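You operate a simulated robot arm through the tools that you are given. There is no shell and no other tool.

You are at the controls of a simulated robot arm. One attempt, no reset.

## Task
The wrong card is in the slot: change it for the nested switch's card.
Fine: red rocker OFF first; the white card goes into the white bay of the card rack; the switch's own card bears its code and goes into the slot; then ON again, so that READY is lit. Where these are worked on the way, their far stop is far enough and under half their travel is too little: red rocker.

The check looks at the end state, three seconds after you hand in, the way a careful person would. Anything else that was tipped, shoved, dropped, spilled or broken makes it a failure.

## Robot
A 7-joint arm with a two-finger parallel gripper, fixed in place. Base frame: the origin is on the floor under the middle of its stand, x ahead of it, y to its left, z up; the work surface is at about z = 0.78. Lengths are in m, angles in degrees, forces in N, time in s.
It reaches about 1.479 m from its shoulder. Its first joint turns from -166.0 to 166.0 degrees. Payload 4.4 kg.
Tool frame: the origin (TCP) lies between the finger pads and is the grasp point; the fingertips stand 0.023 m ahead of it; z points along the fingers, y is the line along which they close. Largest opening 0.094 m; finger width 0.038, thickness 0.01; the body of the gripper, 0.054 by 0.096 m, starts 0.039 m behind the TCP.
Orientation is that of the tool frame in the base frame, as a unit quaternion [w, x, y, z]. With the fingers straight down and closing along the base's y, the tool's x points along the base's -x, its y along +y and its z along -z.

## Interface
- The arm moves only by the tool move_arm. Its argument "steps" is a list that holds one entry, the list of rows, each a list of 7 numbers: the shift along the tool's x, y, z in cm, then the turn, a rotation vector about the tool's x, y, z in degrees, then the closure, from 0 (fully open) to 1 (shut). In form: [[[x, y, z, ax, ay, az, fingers], ...]]. A call has 1 to 20 rows; each row shifts and turns the commanded pose from where the row before left it, along the tool's axes as they then stand. Each row takes 0.2 s and may step no farther than 0.05 m and 8.6 degrees from the row before; otherwise, or with a gripper value out of range, the whole call is refused. A pose out of reach is approached as far as the arm can. The call stops where the force on the tool passes 40 N (or 10 N more than at its start, if that is more) or the arm is blocked; 0.2 s more then pass. The fingers move at their own pace (about 0.072 m/s each) and stop on an object; they squeeze with about 40 N. The grip force told is the motor's: it shows also when the fingers shut on nothing. Time passes only in rows, and 0.2 s behind the last, so rows that do not move let the fingers close. The reply holds the time, the measured pose of the TCP, the force on the tool along the base axes, the opening and the grip force, in the units named above and with some noise, with the torque about the TCP (base axes, N m) and any sound that the robot's microphone picked up, and new pictures: "pictures" is both (left out), scene, wrist or none.
- Cameras (640 x 400 px; columns grow to the right, rows downward): "scene" is fixed at [0.2205, 0.5, 1.5377]; the picture's right is [0.33, -0.94, 0.00], its down [-0.82, -0.29, -0.49] and it looks along [0.46, 0.16, -0.87] (base axes); focal length 214 px, centre (320, 200). "wrist" rides on the gripper at [0.086, 0.016, -0.075] in the tool frame; the picture's right is [-0.18, 0.98, 0.00], its down [-0.58, -0.11, -0.81] and it looks along [-0.79, -0.15, 0.59] (tool axes); focal length 243 px, centre (320, 200). There is no depth. A picture from a camera that has moved, and an enlarged one, comes with that camera's place and axes in the base frame and with its lens.
- enlarge(camera, box): a new picture of the part [left, top, right, bottom] of that camera's present view, enlarged. It takes no simulated time.
- job_done(): hands the job in; it is judged then, once.

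Nothing tells you positions but the pictures and the camera data. Unless the task says otherwise, let go and move clear before handing in.

The tools are called after "Request:" by a JSON object that holds its "name" and its "arguments". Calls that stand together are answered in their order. move_arm: Moves the arm, as the interface text tells. Its arguments: {"type":"object","properties":{"steps":{"type":"array","items":{"type":"array","items":{"type":"array","items":{"type":"number"}}}},"pictures":{"type":"string","enum":["both","scene","wrist","none"]}},"required":["steps"]} The other tools are called the same way: enlarge (camera, box) takes an enlarged picture of a part of a camera's view; job_done () hands the job in.

At the start:

```text
time: 0.0
position: [0.5712, 0.3099, 1.1281]
orientation: [0.001, 0.0, 1.0, 0.001]
wrist_force: [0.6, -0.5, -0.4]
moment: [-0.02, -0.02, -0.02]
opening: 0.094
grip_force: 0.0
```

scene: 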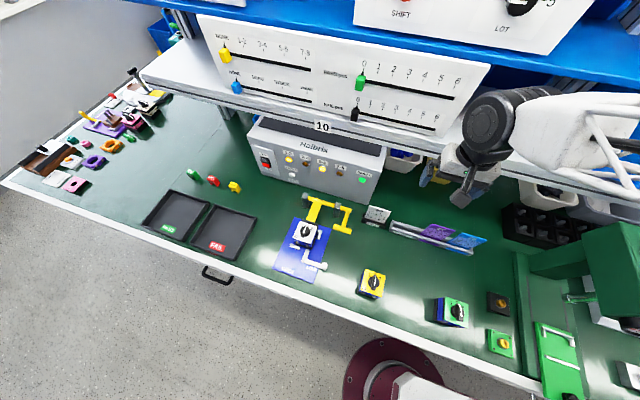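
wrist: 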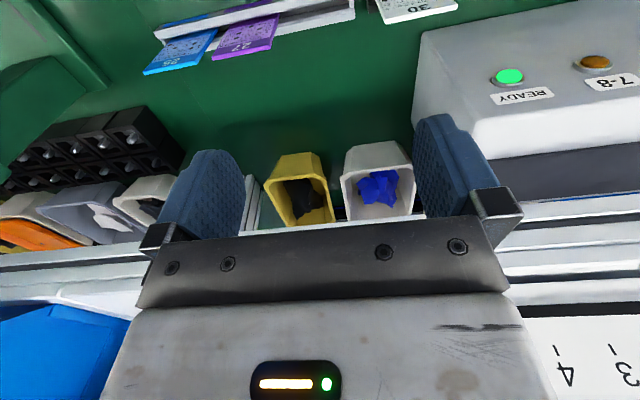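

I see a bench with a grey machine (red rocker, READY lamp), a card rack with blue and purple cards, and several switches on the bench. I'll look closer at the parts before moving.

Request:
{"name": "enlarge", "arguments": {"camera": "scene", "box": [240, 110, 400, 210]}}

Request:
{"name": "enlarge", "arguments": {"camera": "scene", "box": [350, 180, 510, 280]}}

Request:
{"name": "enlarge", "arguments": {"camera": "scene", "box": [400, 270, 560, 370]}}

Request:
{"name": "enlarge", "arguments": {"camera": "scene", "box": [260, 190, 420, 300]}}

Request:
{"name": "enlarge", "arguments": {"camera": "wrist", "box": [130, 0, 480, 200]}}

Request:
{"name": "enlarge", "arguments": {"camera": "wrist", "box": [400, 0, 640, 150]}}

```text
4.00 times, centred on (320, 160) of scene
camera zoom: at [0.2205, 0.5, 1.5377], right [0.33, -0.94, 0.0], down [-0.82, -0.29, -0.49], along [0.46, 0.16, -0.87], focal length 858 px, centre (320, 360)
```

zoom: 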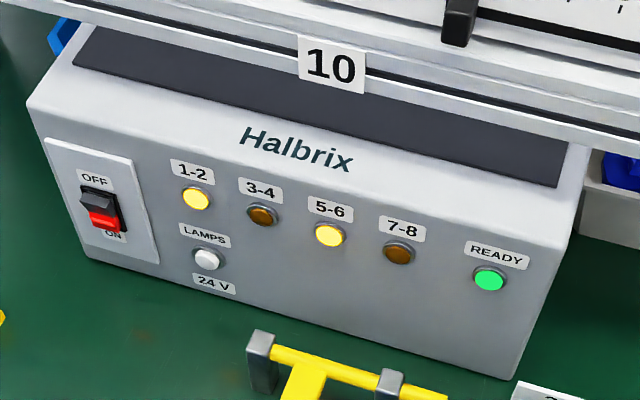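

```text
4.00 times, centred on (430, 230) of scene
camera zoom: at [0.2205, 0.5, 1.5377], right [0.33, -0.94, 0.0], down [-0.82, -0.29, -0.49], along [0.46, 0.16, -0.87], focal length 858 px, centre (-120, 80)
```

zoom: 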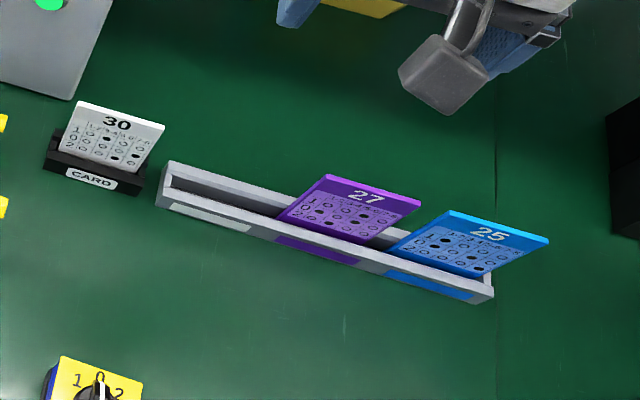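

```text
4.00 times, centred on (480, 320) of scene
camera zoom: at [0.2205, 0.5, 1.5377], right [0.33, -0.94, 0.0], down [-0.82, -0.29, -0.49], along [0.46, 0.16, -0.87], focal length 858 px, centre (-320, -280)
```

zoom: 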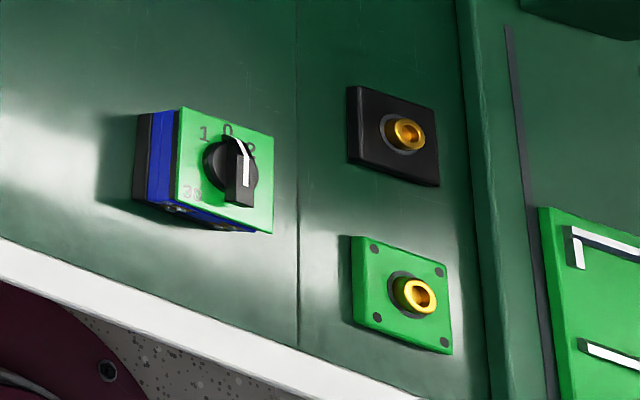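

```text
3.64 times, centred on (340, 245) of scene
camera zoom: at [0.2205, 0.5, 1.5377], right [0.33, -0.94, 0.0], down [-0.82, -0.29, -0.49], along [0.46, 0.16, -0.87], focal length 780 px, centre (247, 36)
```

zoom: 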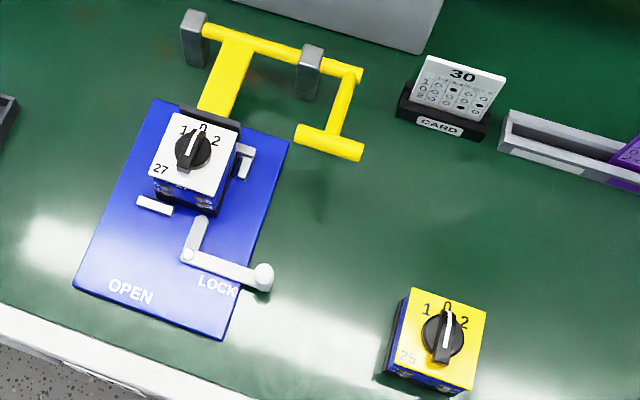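

```text
1.83 times, centred on (305, 100) of wrist
camera zoom: at [0.4858, 0.3268, 1.2028], right [0.18, 0.98, 0.0], down [0.58, -0.11, 0.81], along [0.79, -0.15, -0.59], focal length 444 px, centre (347, 383)
```

zoom: 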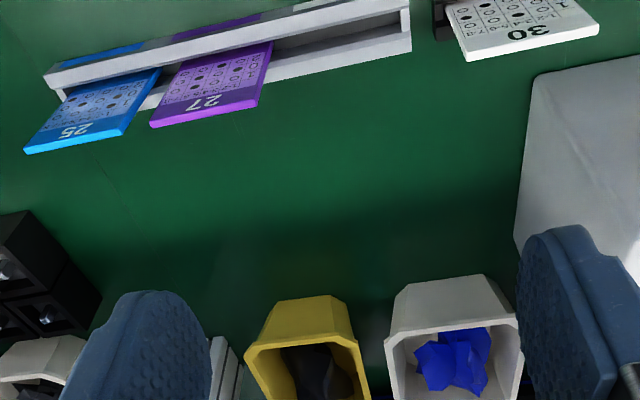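

```text
2.67 times, centred on (520, 75) of wrist
camera zoom: at [0.4858, 0.3268, 1.2028], right [0.18, 0.98, 0.0], down [0.58, -0.11, 0.81], along [0.79, -0.15, -0.59], focal length 647 px, centre (-213, 533)
```

zoom: 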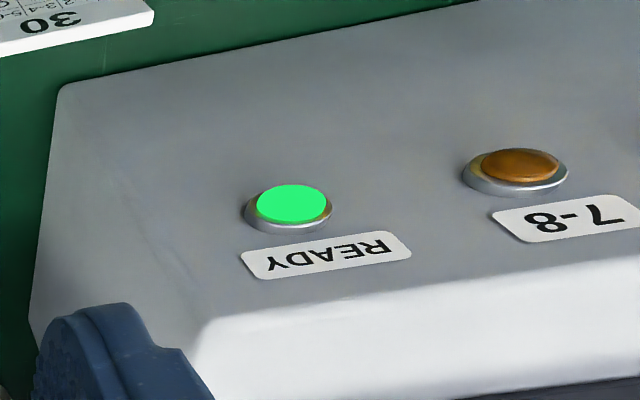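

The nested switch on the blue fixture seems to carry code 27, which matches the purple card; the slot holds white card 30. I'll confirm the code and look at the rocker more closely.

Request:
{"name": "enlarge", "arguments": {"camera": "scene", "box": [290, 210, 330, 250]}}

Request:
{"name": "enlarge", "arguments": {"camera": "scene", "box": [246, 140, 296, 180]}}

Request:
{"name": "enlarge", "arguments": {"camera": "scene", "box": [355, 195, 415, 235]}}

Request:
{"name": "enlarge", "arguments": {"camera": "scene", "box": [410, 215, 490, 265]}}

Request:
{"name": "enlarge", "arguments": {"camera": "scene", "box": [350, 60, 640, 240]}}

Request:
{"name": "enlarge", "arguments": {"camera": "scene", "box": [130, 0, 390, 160]}}

```text
10.00 times, centred on (310, 230) of scene
camera zoom: at [0.2205, 0.5, 1.5377], right [0.33, -0.94, 0.0], down [-0.82, -0.29, -0.49], along [0.46, 0.16, -0.87], focal length 2145 px, centre (420, -100)
```

zoom: 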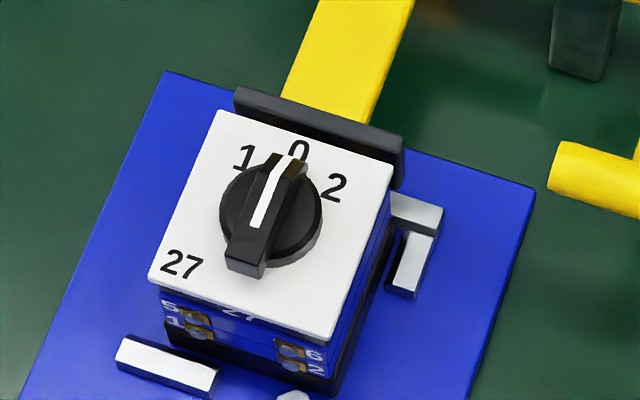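

```text
10.00 times, centred on (271, 160) of scene
camera zoom: at [0.2205, 0.5, 1.5377], right [0.33, -0.94, 0.0], down [-0.82, -0.29, -0.49], along [0.46, 0.16, -0.87], focal length 2145 px, centre (810, 600)
```

zoom: 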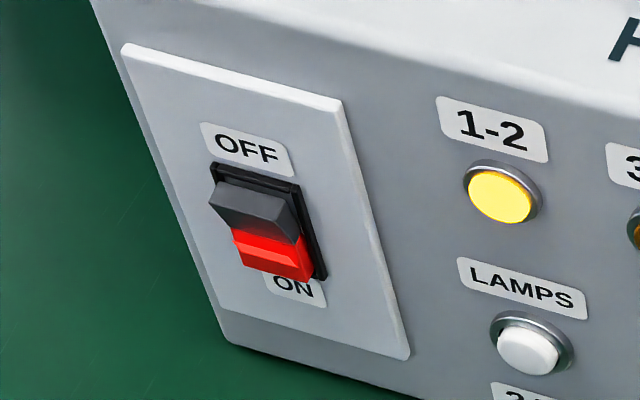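

```text
10.00 times, centred on (385, 215) of scene
camera zoom: at [0.2205, 0.5, 1.5377], right [0.33, -0.94, 0.0], down [-0.82, -0.29, -0.49], along [0.46, 0.16, -0.87], focal length 2145 px, centre (-330, 50)
```

zoom: 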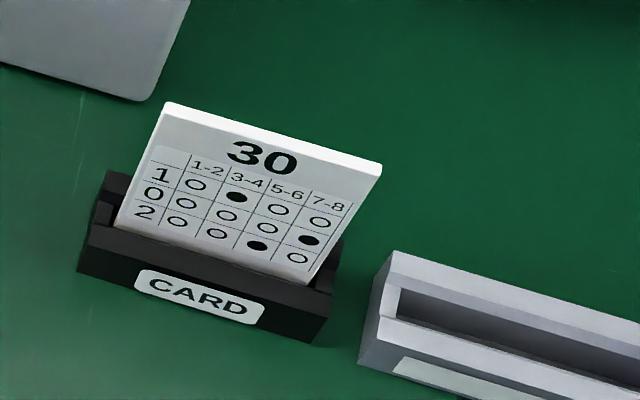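

```text
8.00 times, centred on (450, 240) of scene
camera zoom: at [0.2205, 0.5, 1.5377], right [0.33, -0.94, 0.0], down [-0.82, -0.29, -0.49], along [0.46, 0.16, -0.87], focal length 1716 px, centre (-720, -120)
```

zoom: 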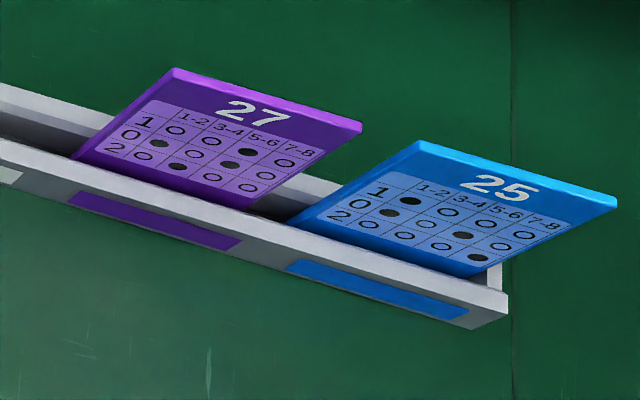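

```text
2.21 times, centred on (495, 150) of scene
camera zoom: at [0.2205, 0.5, 1.5377], right [0.33, -0.94, 0.0], down [-0.82, -0.29, -0.49], along [0.46, 0.16, -0.87], focal length 473 px, centre (-66, 310)
```

zoom: 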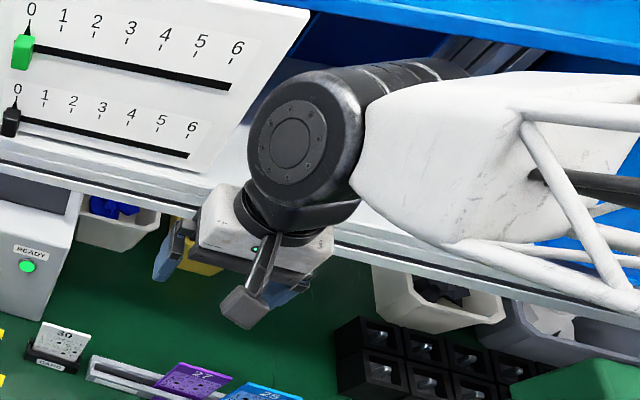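

```text
2.46 times, centred on (260, 80) of scene
camera zoom: at [0.2205, 0.5, 1.5377], right [0.33, -0.94, 0.0], down [-0.82, -0.29, -0.49], along [0.46, 0.16, -0.87], focal length 528 px, centre (468, 495)
```

zoom: 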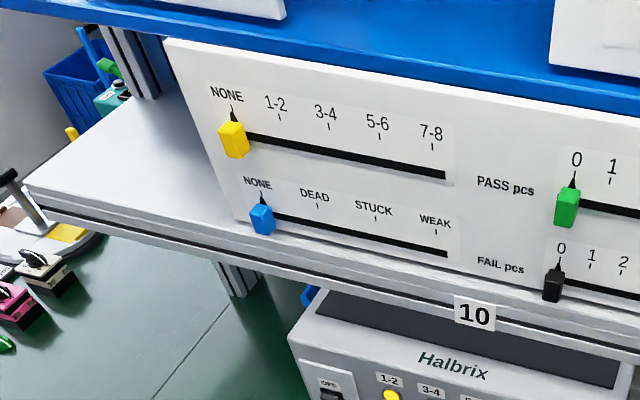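

The nested switch's code is 27, so the purple card 27 goes into the slot, and white card 30 goes into the white (leftmost) bay. I estimate the slot card at about (0.594, 0.415), top z≈0.896, and the purple card at (0.598, 0.211). I'll move the wrist camera in for a closer look.

Request:
{"name": "move_arm", "arguments": {"steps": [[[2.42, 2.4, 2.56, 0, 0, 0, 0], [2.42, 2.4, 2.56, 0, 0, 0, 0], [2.42, 2.4, 2.56, 0, 0, 0, 0], [2.42, 2.4, 2.56, 0, 0, 0, 0], [2.42, 2.4, 2.56, 0, 0, 0, 0], [0, 0, 0, 0, 0, 0, 0]]]}}

```text
time: 1.4
position: [0.4507, 0.4315, 0.9995]
orientation: [0.001, 0.001, 1.0, 0.0]
wrist_force: [0.1, 0.2, 0.0]
moment: [-0.03, 0.01, 0.0]
opening: 0.0942
grip_force: 0.0
camera wrist: at [0.3644, 0.4471, 1.0743], right [0.18, 0.98, 0.0], down [0.58, -0.11, 0.81], along [0.79, -0.15, -0.59], focal length 243 px, centre (320, 200)
```

scene: 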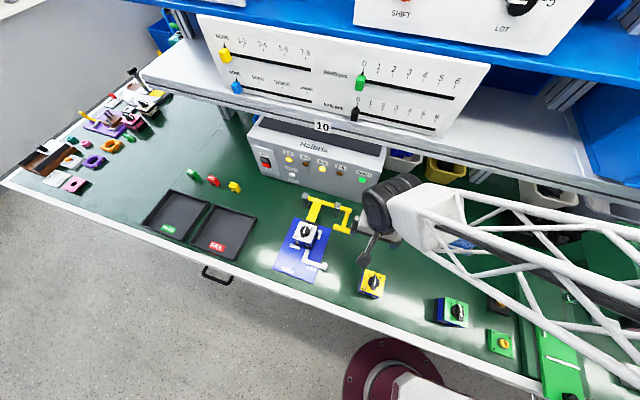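
wrist: 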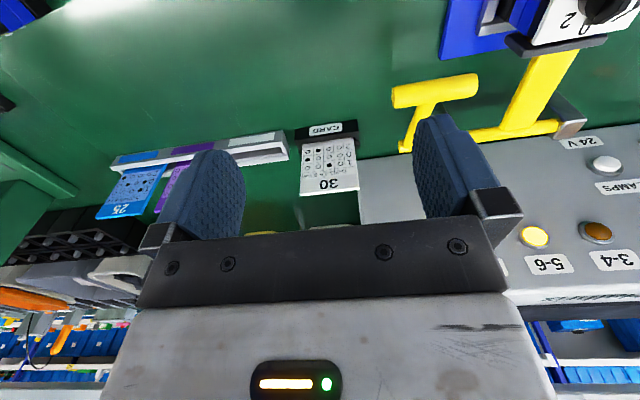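

Request:
{"name": "enlarge", "arguments": {"camera": "wrist", "box": [230, 100, 410, 212]}}

Request:
{"name": "enlarge", "arguments": {"camera": "wrist", "box": [90, 110, 290, 235]}}

Request:
{"name": "enlarge", "arguments": {"camera": "wrist", "box": [380, 0, 640, 162]}}

```text
3.56 times, centred on (320, 156) of wrist
camera zoom: at [0.3644, 0.4471, 1.0743], right [0.18, 0.98, 0.0], down [0.58, -0.11, 0.81], along [0.79, -0.15, -0.59], focal length 863 px, centre (320, 356)
```

zoom: 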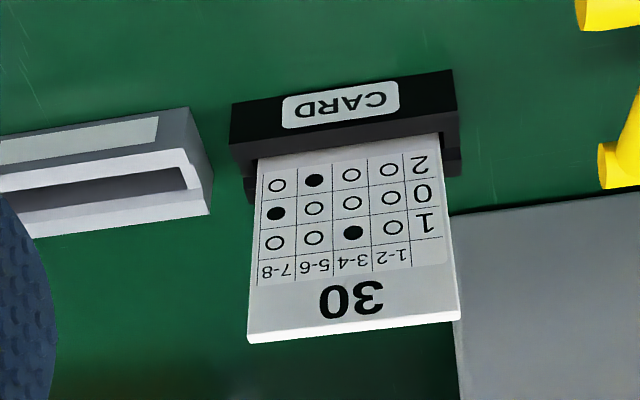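

```text
3.20 times, centred on (190, 172) of wrist
camera zoom: at [0.3644, 0.4471, 1.0743], right [0.18, 0.98, 0.0], down [0.58, -0.11, 0.81], along [0.79, -0.15, -0.59], focal length 776 px, centre (736, 288)
```

zoom: 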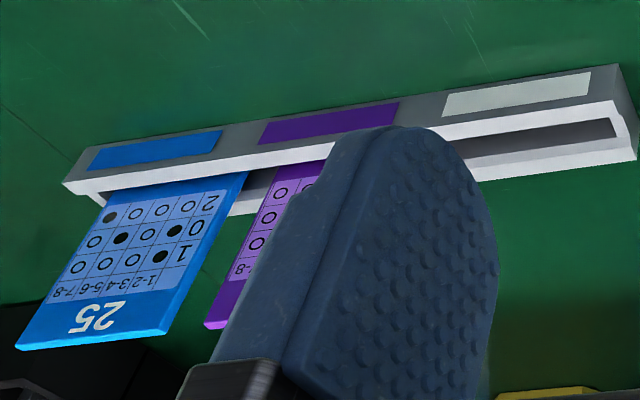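

```text
2.46 times, centred on (510, 81) of wrist
camera zoom: at [0.3644, 0.4471, 1.0743], right [0.18, 0.98, 0.0], down [0.58, -0.11, 0.81], along [0.79, -0.15, -0.59], focal length 597 px, centre (-148, 493)
```

zoom: 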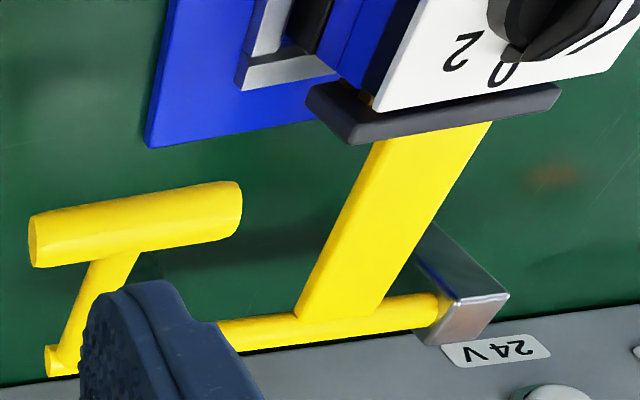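

White card 30 stands vertically in the slot (top edge at x≈0.596, z≈0.892, y 0.379–0.452), and the shelf's front edge overhangs at about x≈0.65, z≈1.10. Next I'll slide left to get a close view of the red rocker.

Request:
{"name": "move_arm", "arguments": {"steps": [[[0.18, 4.45, -0.18, 0, 0, 0, 0], [0.18, 4.45, -0.18, 0, 0, 0, 0], [0.18, 4.45, -0.18, 0, 0, 0, 0], [0.18, 4.45, -0.18, 0, 0, 0, 0], [0.18, 4.45, -0.18, 0, 0, 0, 0], [0.18, 4.45, -0.18, 0, 0, 0, 0], [0.18, 4.45, -0.18, 0, 0, 0, 0], [0.18, 4.45, -0.18, 0, 0, 0, 0], [0.18, 4.45, -0.18, 0, 0, 0, 0], [0.18, 4.45, -0.18, 0, 0, 0, 0], [0.18, 4.45, -0.18, 0, 0, 0, 0], [0, 0, 0, 0, 0, 0, 0]]]}}

```text
time: 4.0
position: [0.4304, 0.9201, 1.0195]
orientation: [-0.001, 0.0, 1.0, 0.0]
wrist_force: [0.3, 0.4, -0.9]
moment: [0.02, -0.01, -0.02]
opening: 0.0942
grip_force: 0.1
camera wrist: at [0.3448, 0.9367, 1.0942], right [0.18, 0.98, 0.0], down [0.58, -0.11, 0.81], along [0.79, -0.15, -0.59], focal length 243 px, centre (320, 200)
```

scene: 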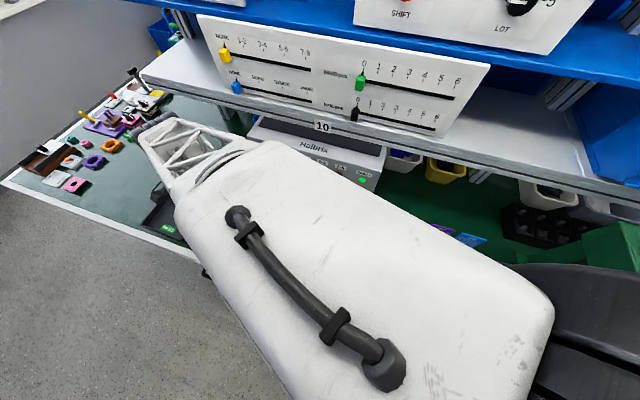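
wrist: 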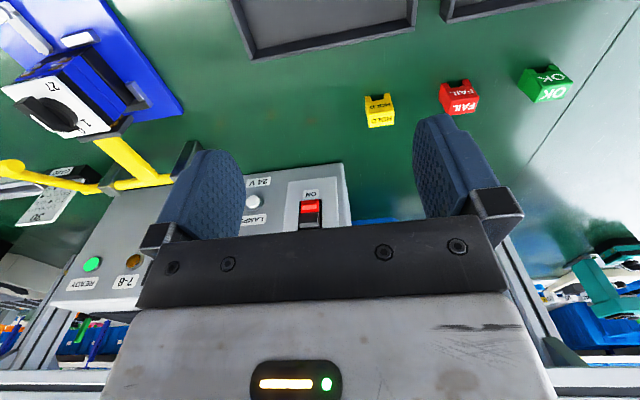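

The rocker is in view near the centre of the wrist picture; let me zoom on it.

Request:
{"name": "enlarge", "arguments": {"camera": "wrist", "box": [270, 165, 350, 235]}}

Request:
{"name": "enlarge", "arguments": {"camera": "wrist", "box": [0, 100, 160, 200]}}

```text
5.71 times, centred on (310, 200) of wrist
camera zoom: at [0.3448, 0.9367, 1.0942], right [0.18, 0.98, 0.0], down [0.58, -0.11, 0.81], along [0.79, -0.15, -0.59], focal length 1386 px, centre (377, 200)
```

zoom: 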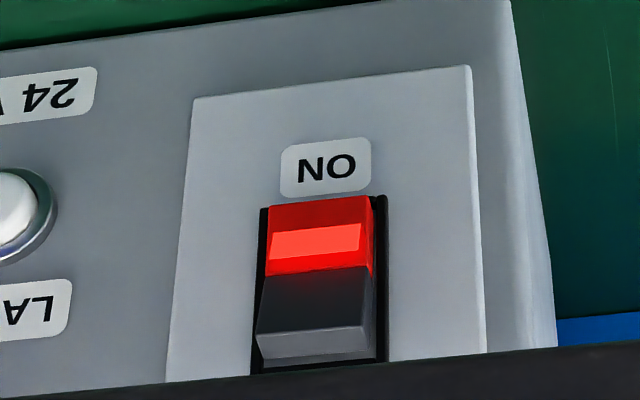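

```text
4.00 times, centred on (80, 150) of wrist
camera zoom: at [0.3448, 0.9367, 1.0942], right [0.18, 0.98, 0.0], down [0.58, -0.11, 0.81], along [0.79, -0.15, -0.59], focal length 970 px, centre (1280, 400)
```

zoom: 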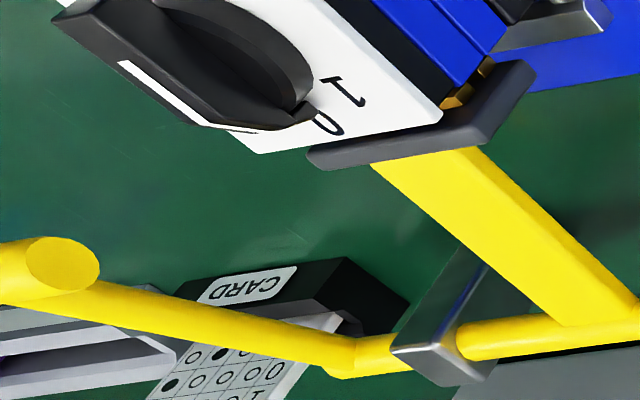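

The rocker's red lower (ON) half is pressed in and the black upper half stands out; its mid-ridge is at about (0.640, 0.865, 0.895). I'll close the fingers, tilt the tool 45° forward, and move to just in front of the black upper half.

Request:
{"name": "move_arm", "arguments": {"steps": [[[0, 0, 0, 0, -7.5, 0, 1], [0, 0, 0, 0, -7.5, 0, 1], [0, 0, 0, 0, -7.5, 0, 1], [0, 0, 0, 0, -7.5, 0, 1], [0, 0, 0, 0, -7.5, 0, 1], [0, 0, 0, 0, -7.5, 0, 1], [0, 0, 0, 0, 0, 0, 1], [-0.65, -1.09, 3.73, 0, 0, 0, 1], [-0.65, -1.09, 3.73, 0, 0, 0, 1], [-0.65, -1.09, 3.73, 0, 0, 0, 1], [-0.65, -1.09, 3.73, 0, 0, 0, 1], [0, 0, 0, 0, 0, 0, 1]]]}}

```text
time: 6.6
position: [0.5559, 0.8757, 0.9335]
orientation: [0.382, -0.001, 0.924, 0.001]
wrist_force: [0.0, 0.6, 0.2]
moment: [-0.04, 0.02, 0.01]
opening: 0.0
grip_force: 40.3
camera wrist: at [0.4426, 0.8923, 0.9251], right [0.13, 0.98, 0.13], down [-0.16, -0.11, 0.98], along [0.98, -0.15, 0.14], focal length 243 px, centre (320, 200)
```

scene: 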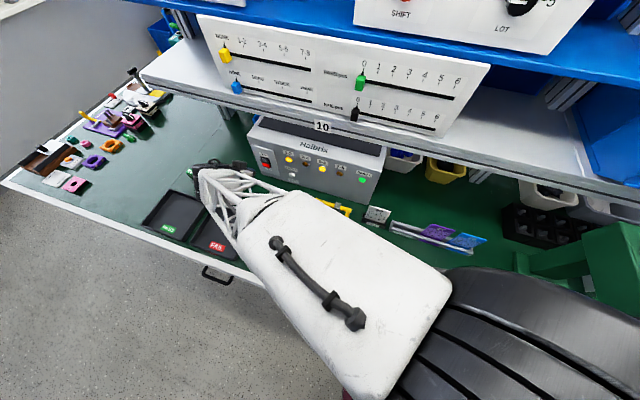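
wrist: 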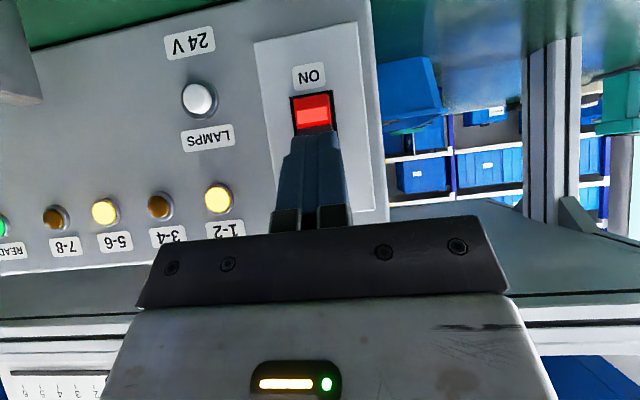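

I can see the rocker straight ahead of the closed fingertips, slightly to the right side. I'll line up on y≈0.865 and the black upper half, then check.

Request:
{"name": "move_arm", "arguments": {"steps": [[[-0.23, -0.53, 1.82, 0, 0, 0, 1], [-0.23, -0.54, 1.82, 0, 0, 0, 1], [0, 0, 0, 0, 0, 0, 1]]], "pictures": "wrist"}}

Request:
{"name": "enlarge", "arguments": {"camera": "wrist", "box": [260, 40, 380, 220]}}

Request:
{"name": "enlarge", "arguments": {"camera": "scene", "box": [240, 130, 300, 180]}}

```text
time: 7.4
position: [0.5848, 0.865, 0.911]
orientation: [0.382, 0.0, 0.924, 0.0]
wrist_force: [0.5, -0.4, -1.0]
moment: [0.01, 0.0, -0.05]
opening: 0.0001
grip_force: 39.9
camera wrist: at [0.4713, 0.882, 0.9021], right [0.13, 0.98, 0.13], down [-0.16, -0.11, 0.98], along [0.98, -0.15, 0.14], focal length 243 px, centre (320, 200)
```

wrist: 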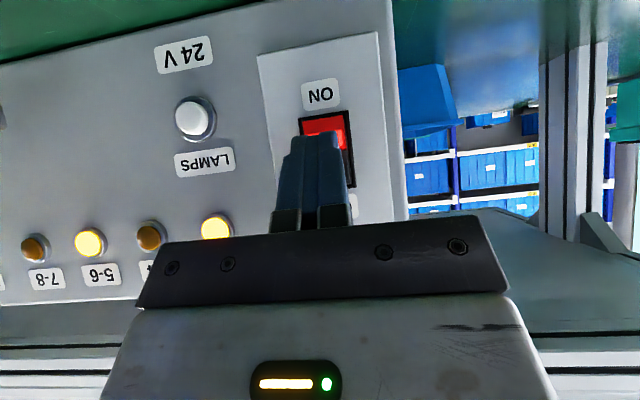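

```text
2.22 times, centred on (320, 130) of wrist
camera zoom: at [0.4713, 0.882, 0.9021], right [0.13, 0.98, 0.13], down [-0.16, -0.11, 0.98], along [0.98, -0.15, 0.14], focal length 539 px, centre (320, 356)
```

zoom: 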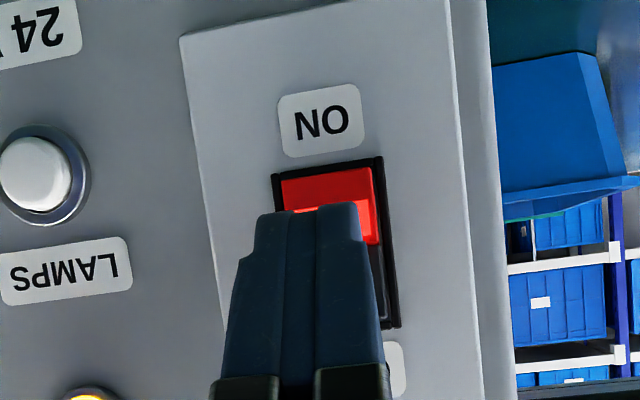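

```text
8.00 times, centred on (270, 155) of scene
camera zoom: at [0.2205, 0.5, 1.5377], right [0.33, -0.94, 0.0], down [-0.82, -0.29, -0.49], along [0.46, 0.16, -0.87], focal length 1716 px, centre (720, 560)
```

zoom: 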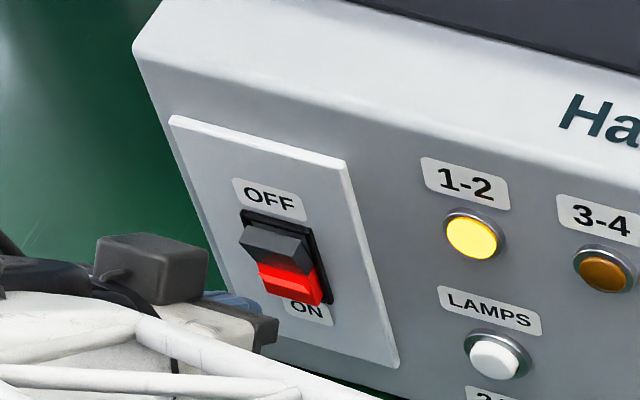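

The fingertips are centred on the rocker (bezel spans y 0.847–0.883, z 0.867–0.921), aimed at the upper black half at z≈0.908. I'll push forward gently in +x.

Request:
{"name": "move_arm", "arguments": {"steps": [[[-0.354, 0, 0.354, 0, 0, 0, 1], [-0.354, 0, 0.354, 0, 0, 0, 1], [-0.354, 0, 0.354, 0, 0, 0, 1], [-0.354, 0, 0.354, 0, 0, 0, 1], [-0.212, 0, 0.212, 0, 0, 0, 1]]], "pictures": "wrist"}}

Request:
{"name": "enlarge", "arguments": {"camera": "scene", "box": [240, 130, 300, 180]}}

```text
time: 8.6
position: [0.6069, 0.8666, 0.9106]
orientation: [0.382, 0.0, 0.924, 0.0]
wrist_force: [0.3, 0.6, -0.6]
moment: [0.0, -0.03, -0.01]
opening: 0.0
grip_force: 40.4
camera wrist: at [0.4935, 0.8822, 0.9019], right [0.13, 0.98, 0.13], down [-0.16, -0.11, 0.98], along [0.98, -0.15, 0.14], focal length 243 px, centre (320, 200)
```

wrist: 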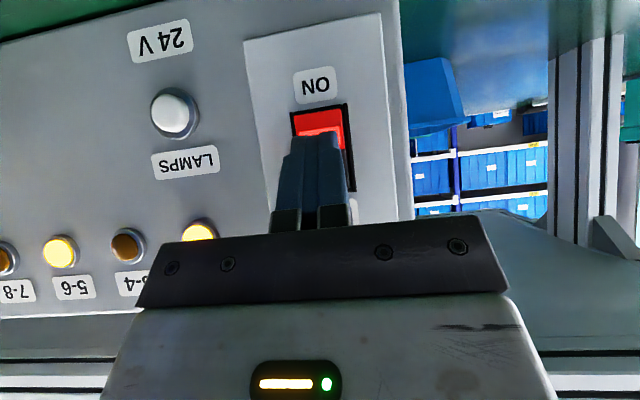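

```text
8.00 times, centred on (270, 155) of scene
camera zoom: at [0.2205, 0.5, 1.5377], right [0.33, -0.94, 0.0], down [-0.82, -0.29, -0.49], along [0.46, 0.16, -0.87], focal length 1716 px, centre (720, 560)
```

zoom: 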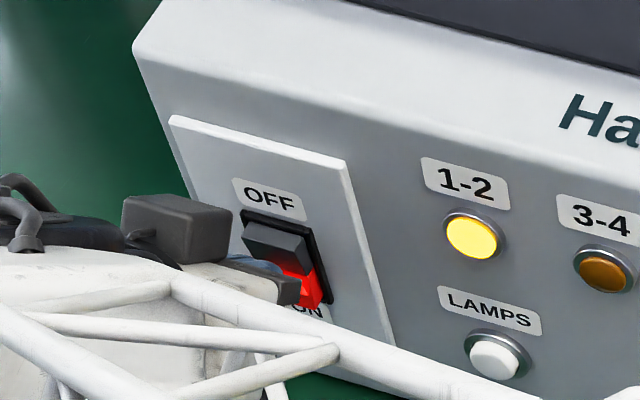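

No contact yet. I'll keep pushing forward in small steps.

Request:
{"name": "move_arm", "arguments": {"steps": [[[-0.283, 0, 0.283, 0, 0, 0, 1], [-0.283, 0, 0.283, 0, 0, 0, 1], [-0.283, 0, 0.283, 0, 0, 0, 1], [0, 0, 0, 0, 0, 0, 1]]], "pictures": "wrist"}}

Request:
{"name": "enlarge", "arguments": {"camera": "scene", "box": [240, 130, 300, 180]}}

```text
time: 9.1
position: [0.6093, 0.8668, 0.9106]
orientation: [0.381, -0.002, 0.925, 0.0]
wrist_force: [-9.7, -3.7, 5.0]
moment: [-0.1, -0.06, -0.08]
opening: 0.0
grip_force: 39.8
heard: click
stopped in row 2: the force on the tool passed its limit at 55 N (the readings are from after the stop); the commanded pose is now the measured one
camera wrist: at [0.4955, 0.8827, 0.9018], right [0.13, 0.98, 0.13], down [-0.16, -0.11, 0.98], along [0.98, -0.15, 0.14], focal length 243 px, centre (320, 200)
```

wrist: 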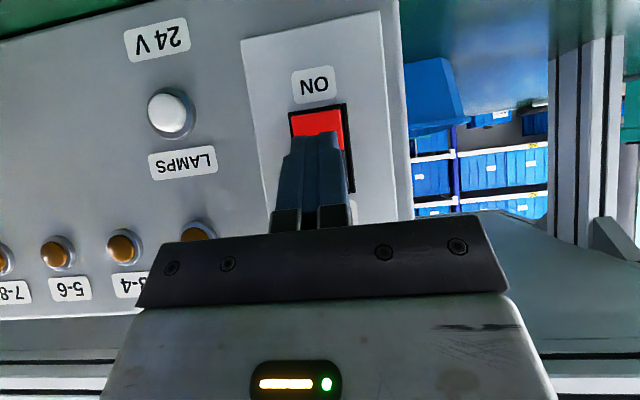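

```text
8.00 times, centred on (270, 155) of scene
camera zoom: at [0.2205, 0.5, 1.5377], right [0.33, -0.94, 0.0], down [-0.82, -0.29, -0.49], along [0.46, 0.16, -0.87], focal length 1716 px, centre (720, 560)
```

zoom: 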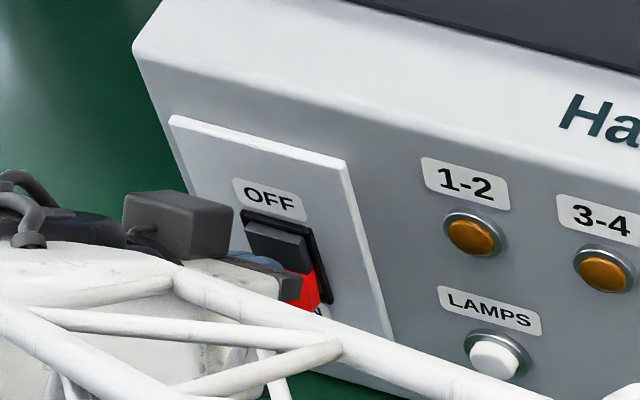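

I heard a click and the lamps went out: the rocker is OFF. I'll back away straight and check the rocker and READY lamp.

Request:
{"name": "move_arm", "arguments": {"steps": [[[1.5, 0, -1.5, 0, 0, 0, 1], [2.4, 0, -2.4, 0, 0, 0, 1], [2.4, 0, -2.4, 0, 0, 0, 1], [0, 0, 0, 0, 0, 0, 1]]], "pictures": "both"}}

Request:
{"name": "enlarge", "arguments": {"camera": "scene", "box": [240, 120, 400, 200]}}

Request:
{"name": "enlarge", "arguments": {"camera": "wrist", "box": [260, 60, 380, 160]}}

```text
time: 10.1
position: [0.5207, 0.8652, 0.9106]
orientation: [0.383, 0.0, 0.924, -0.001]
wrist_force: [-0.5, 0.2, 0.3]
moment: [0.01, -0.02, 0.01]
opening: 0.0
grip_force: 39.9
camera wrist: at [0.4072, 0.8821, 0.9023], right [0.13, 0.98, 0.13], down [-0.16, -0.11, 0.98], along [0.98, -0.15, 0.14], focal length 243 px, centre (320, 200)
```

scene: 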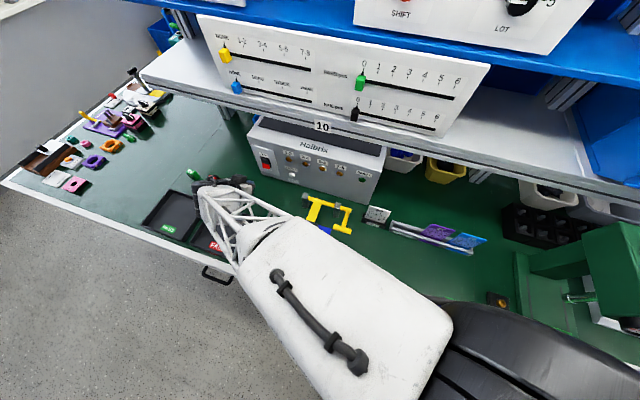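
wrist: 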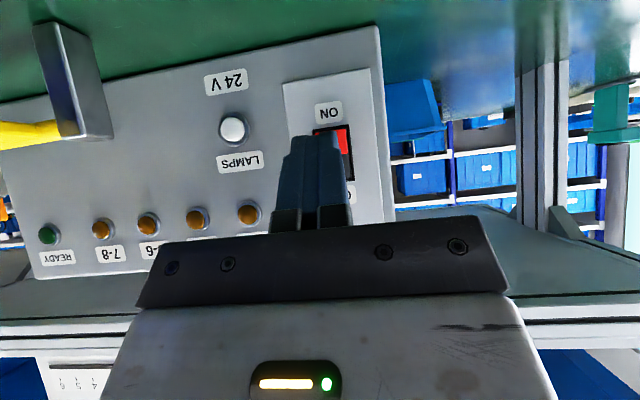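

```text
4.00 times, centred on (320, 160) of scene
camera zoom: at [0.2205, 0.5, 1.5377], right [0.33, -0.94, 0.0], down [-0.82, -0.29, -0.49], along [0.46, 0.16, -0.87], focal length 858 px, centre (320, 360)
```

zoom: 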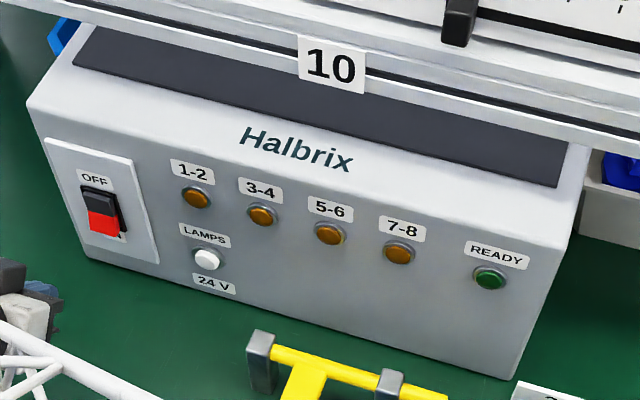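

```text
4.00 times, centred on (320, 110) of wrist
camera zoom: at [0.4072, 0.8821, 0.9023], right [0.13, 0.98, 0.13], down [-0.16, -0.11, 0.98], along [0.98, -0.15, 0.14], focal length 970 px, centre (320, 560)
```

zoom: 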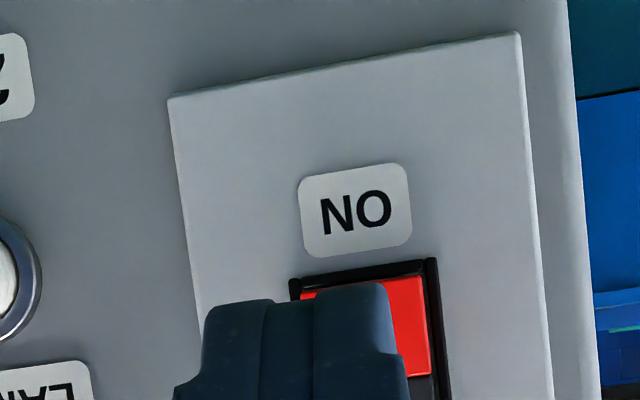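

The rocker is OFF and READY is dark. Next I'll lift back, reduce the tilt to 22.5°, open the fingers and move above the white card 30.

Request:
{"name": "move_arm", "arguments": {"steps": [[[-1.65, 0, -4.0, 0, 0, 0, 1], [-1.65, 0, -4.0, 0, 0, 0, 1], [-1.65, 0, -4.0, 0, 0, 0, 1], [0, 0, 0, 0, 7.5, 0, 0.5], [0, 0, 0, 0, 7.5, 0, 0], [0, 0, 0, 0, 7.5, 0, 0], [-0.83, -4.5, 0.344, 0, 0, 0, 0], [-0.83, -4.5, 0.344, 0, 0, 0, 0], [-0.83, -4.5, 0.344, 0, 0, 0, 0], [-0.83, -4.5, 0.344, 0, 0, 0, 0], [-0.83, -4.5, 0.344, 0, 0, 0, 0], [-0.83, -4.5, 0.344, 0, 0, 0, 0], [-0.83, -4.5, 0.344, 0, 0, 0, 0], [-0.83, -4.5, 0.344, 0, 0, 0, 0], [-0.83, -4.5, 0.344, 0, 0, 0, 0], [-0.83, -4.5, 0.344, 0, 0, 0, 0], [0, 0, 0, 0, 0, 0, 0]]]}}

```text
time: 13.7
position: [0.5617, 0.4161, 1.0302]
orientation: [0.195, -0.001, 0.981, 0.0]
wrist_force: [-0.8, -0.1, 0.4]
moment: [-0.02, -0.01, -0.04]
opening: 0.0941
grip_force: 0.0
camera wrist: at [0.4542, 0.4318, 1.0662], right [0.17, 0.98, 0.07], down [0.23, -0.11, 0.97], along [0.96, -0.15, -0.24], focal length 243 px, centre (320, 200)
```

scene: 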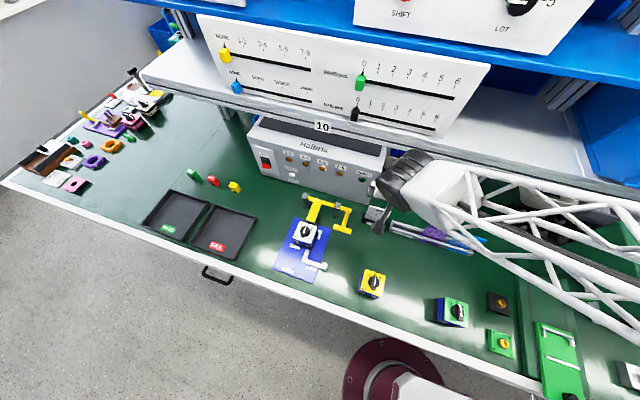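
wrist: 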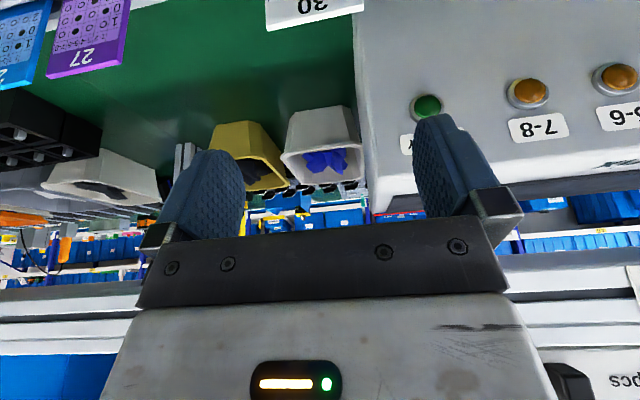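

The gripper hovers just in front of and above the white card. I'll check shelf clearance and the card position in enlarged views.

Request:
{"name": "enlarge", "arguments": {"camera": "scene", "box": [340, 130, 500, 260]}}

Request:
{"name": "enlarge", "arguments": {"camera": "wrist", "box": [220, 0, 420, 120]}}

```text
3.08 times, centred on (420, 195) of scene
camera zoom: at [0.2205, 0.5, 1.5377], right [0.33, -0.94, 0.0], down [-0.82, -0.29, -0.49], along [0.46, 0.16, -0.87], focal length 660 px, centre (12, 215)
```

zoom: 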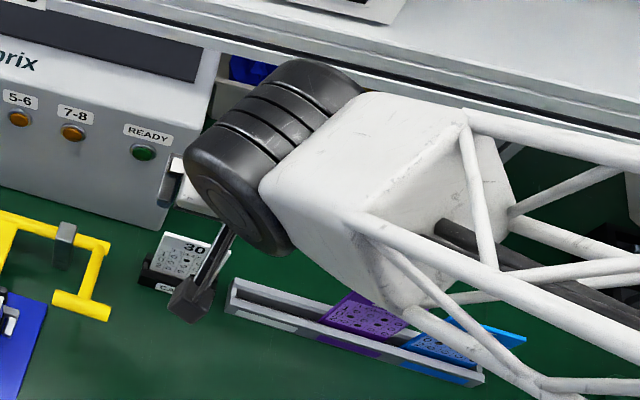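

```text
3.20 times, centred on (320, 60) of wrist
camera zoom: at [0.4542, 0.4318, 1.0662], right [0.17, 0.98, 0.07], down [0.23, -0.11, 0.97], along [0.96, -0.15, -0.24], focal length 776 px, centre (320, 648)
```

zoom: 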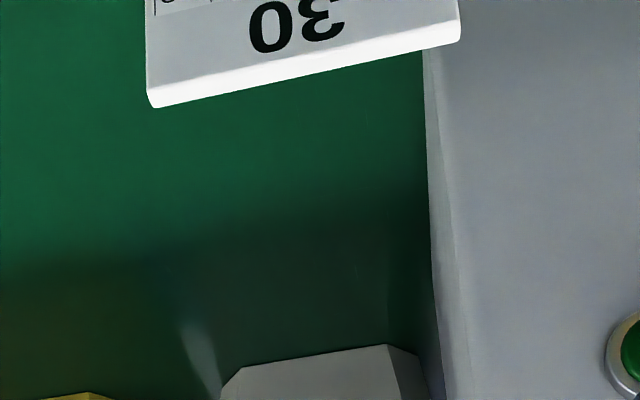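

The shelf clearance looks adequate (wrist housing ends around x≈0.59). I'll add a bit more tilt (30°) for margin and descend to just above the white card, which is centred at y≈0.4154, x≈0.596.

Request:
{"name": "move_arm", "arguments": {"steps": [[[0, 0, 0, 0, -7.5, 0, 0], [0.69, -0.02, 3.45, 0, 0, 0, 0], [0.69, -0.02, 3.45, 0, 0, 0, 0], [0.69, -0.02, 3.45, 0, 0, 0, 0], [0, 0, 0, 0, 0, 0, 0]]]}}

Request:
{"name": "enlarge", "arguments": {"camera": "scene", "box": [340, 130, 500, 260]}}

Request:
{"name": "enlarge", "arguments": {"camera": "wrist", "box": [140, 60, 520, 260]}}

```text
time: 14.9
position: [0.5944, 0.416, 0.9313]
orientation: [0.26, 0.0, 0.966, -0.001]
wrist_force: [-0.9, -0.4, 0.3]
moment: [-0.01, -0.02, 0.01]
opening: 0.0939
grip_force: 0.0
camera wrist: at [0.4834, 0.4323, 0.952], right [0.16, 0.98, 0.09], down [0.1, -0.11, 0.99], along [0.98, -0.15, -0.12], focal length 243 px, centre (320, 200)
```

scene: 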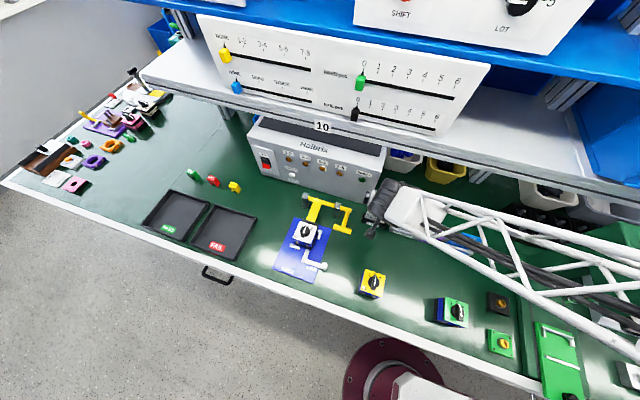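
wrist: 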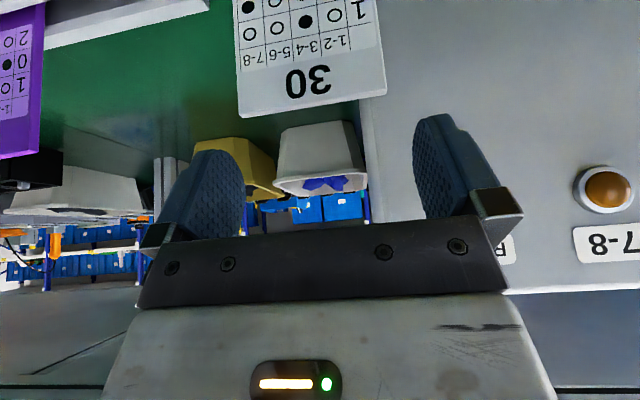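

```text
3.08 times, centred on (420, 195) of scene
camera zoom: at [0.2205, 0.5, 1.5377], right [0.33, -0.94, 0.0], down [-0.82, -0.29, -0.49], along [0.46, 0.16, -0.87], focal length 660 px, centre (12, 215)
```

zoom: 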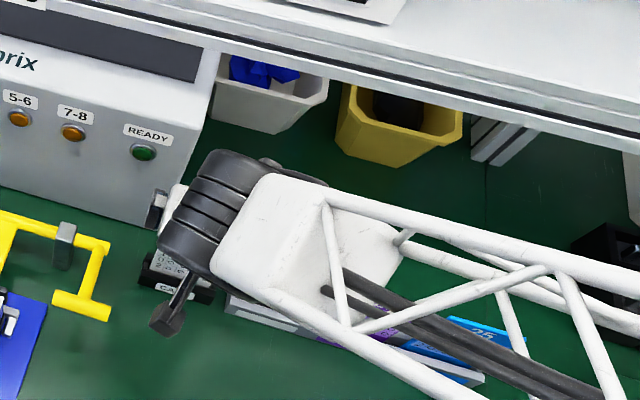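

```text
1.68 times, centred on (330, 160) of wrist
camera zoom: at [0.4834, 0.4323, 0.952], right [0.16, 0.98, 0.09], down [0.1, -0.11, 0.99], along [0.98, -0.15, -0.12], focal length 409 px, centre (303, 267)
```

zoom: 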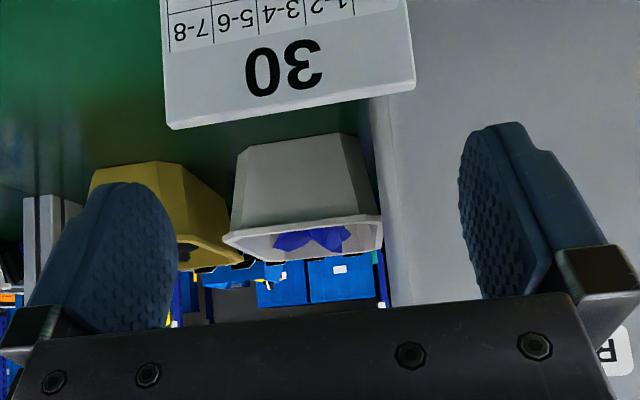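

There is good clearance from the shelf now, and the white card lies between the open fingers. I'll descend so the fingers straddle the card's side edges.

Request:
{"name": "move_arm", "arguments": {"steps": [[[1.12, -0.02, 2.02, 0, 0, 0, 0], [1.12, -0.02, 2.02, 0, 0, 0, 0], [1.13, -0.02, 2.02, 0, 0, 0, 0], [0, 0, 0, 0, 0, 0, 0]]]}}

Request:
{"name": "enlarge", "arguments": {"camera": "wrist", "box": [140, 0, 520, 240]}}

Request:
{"name": "enlarge", "arguments": {"camera": "scene", "box": [340, 150, 480, 250]}}

```text
time: 15.9
position: [0.5964, 0.4161, 0.8618]
orientation: [0.258, -0.001, 0.966, -0.001]
wrist_force: [-0.4, -0.1, -0.2]
moment: [0.0, -0.02, 0.0]
opening: 0.0938
grip_force: 0.3
camera wrist: at [0.4844, 0.4309, 0.883], right [0.16, 0.98, 0.09], down [0.1, -0.11, 0.99], along [0.98, -0.15, -0.12], focal length 243 px, centre (320, 200)
```

scene: 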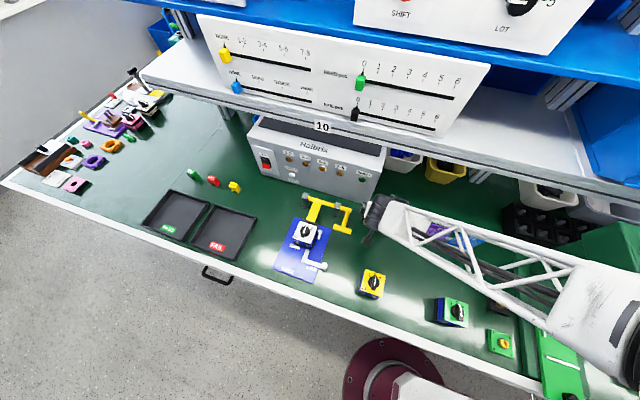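
wrist: 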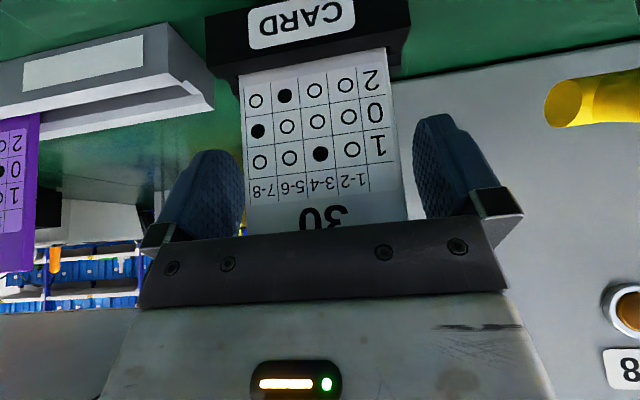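

```text
1.67 times, centred on (330, 120) of wrist
camera zoom: at [0.4844, 0.4309, 0.883], right [0.16, 0.98, 0.09], down [0.1, -0.11, 0.99], along [0.98, -0.15, -0.12], focal length 404 px, centre (303, 333)
```

zoom: 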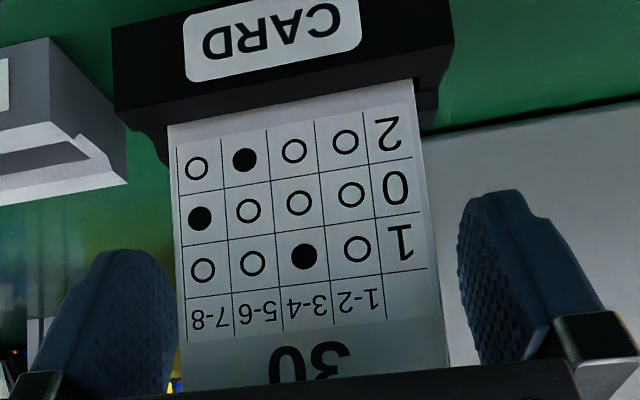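

```text
4.00 times, centred on (410, 200) of scene
camera zoom: at [0.2205, 0.5, 1.5377], right [0.33, -0.94, 0.0], down [-0.82, -0.29, -0.49], along [0.46, 0.16, -0.87], focal length 858 px, centre (-40, 200)
```

zoom: 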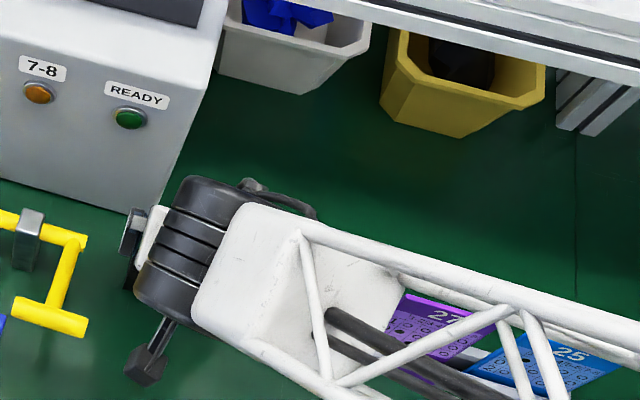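

The fingers straddle the card evenly. Closing the gripper on the card's side edges.

Request:
{"name": "move_arm", "arguments": {"steps": [[[0, 0, 0, 0, 0, 0, 1], [0, 0, 0, 0, 0, 0, 1], [0, 0, 0, 0, 0, 0, 1]]], "pictures": "wrist"}}

Request:
{"name": "enlarge", "arguments": {"camera": "wrist", "box": [180, 0, 460, 240]}}

```text
time: 16.7
position: [0.5971, 0.4142, 0.8621]
orientation: [0.258, 0.0, 0.966, -0.001]
wrist_force: [-0.1, 0.1, 0.3]
moment: [0.03, 0.01, -0.01]
opening: 0.0732
grip_force: 39.8
camera wrist: at [0.4844, 0.4309, 0.8831], right [0.16, 0.98, 0.09], down [0.1, -0.11, 0.99], along [0.98, -0.15, -0.12], focal length 243 px, centre (320, 200)
```

wrist: 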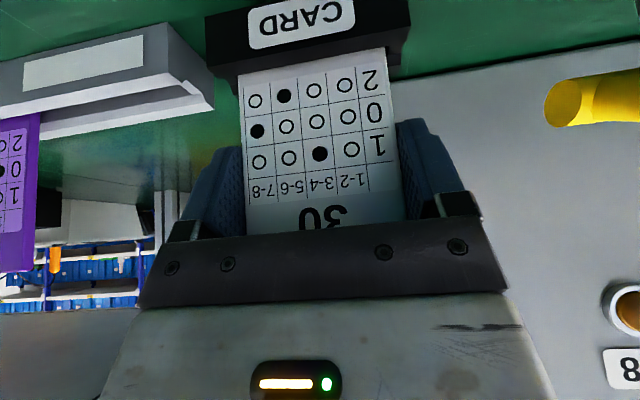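

```text
1.67 times, centred on (320, 120) of wrist
camera zoom: at [0.4844, 0.4309, 0.8831], right [0.16, 0.98, 0.09], down [0.1, -0.11, 0.99], along [0.98, -0.15, -0.12], focal length 404 px, centre (320, 333)
```

zoom: 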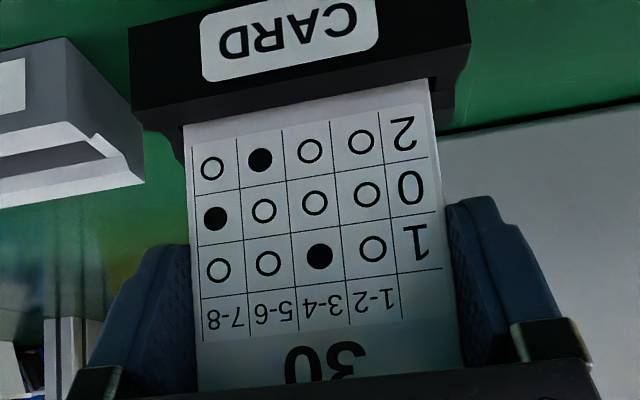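

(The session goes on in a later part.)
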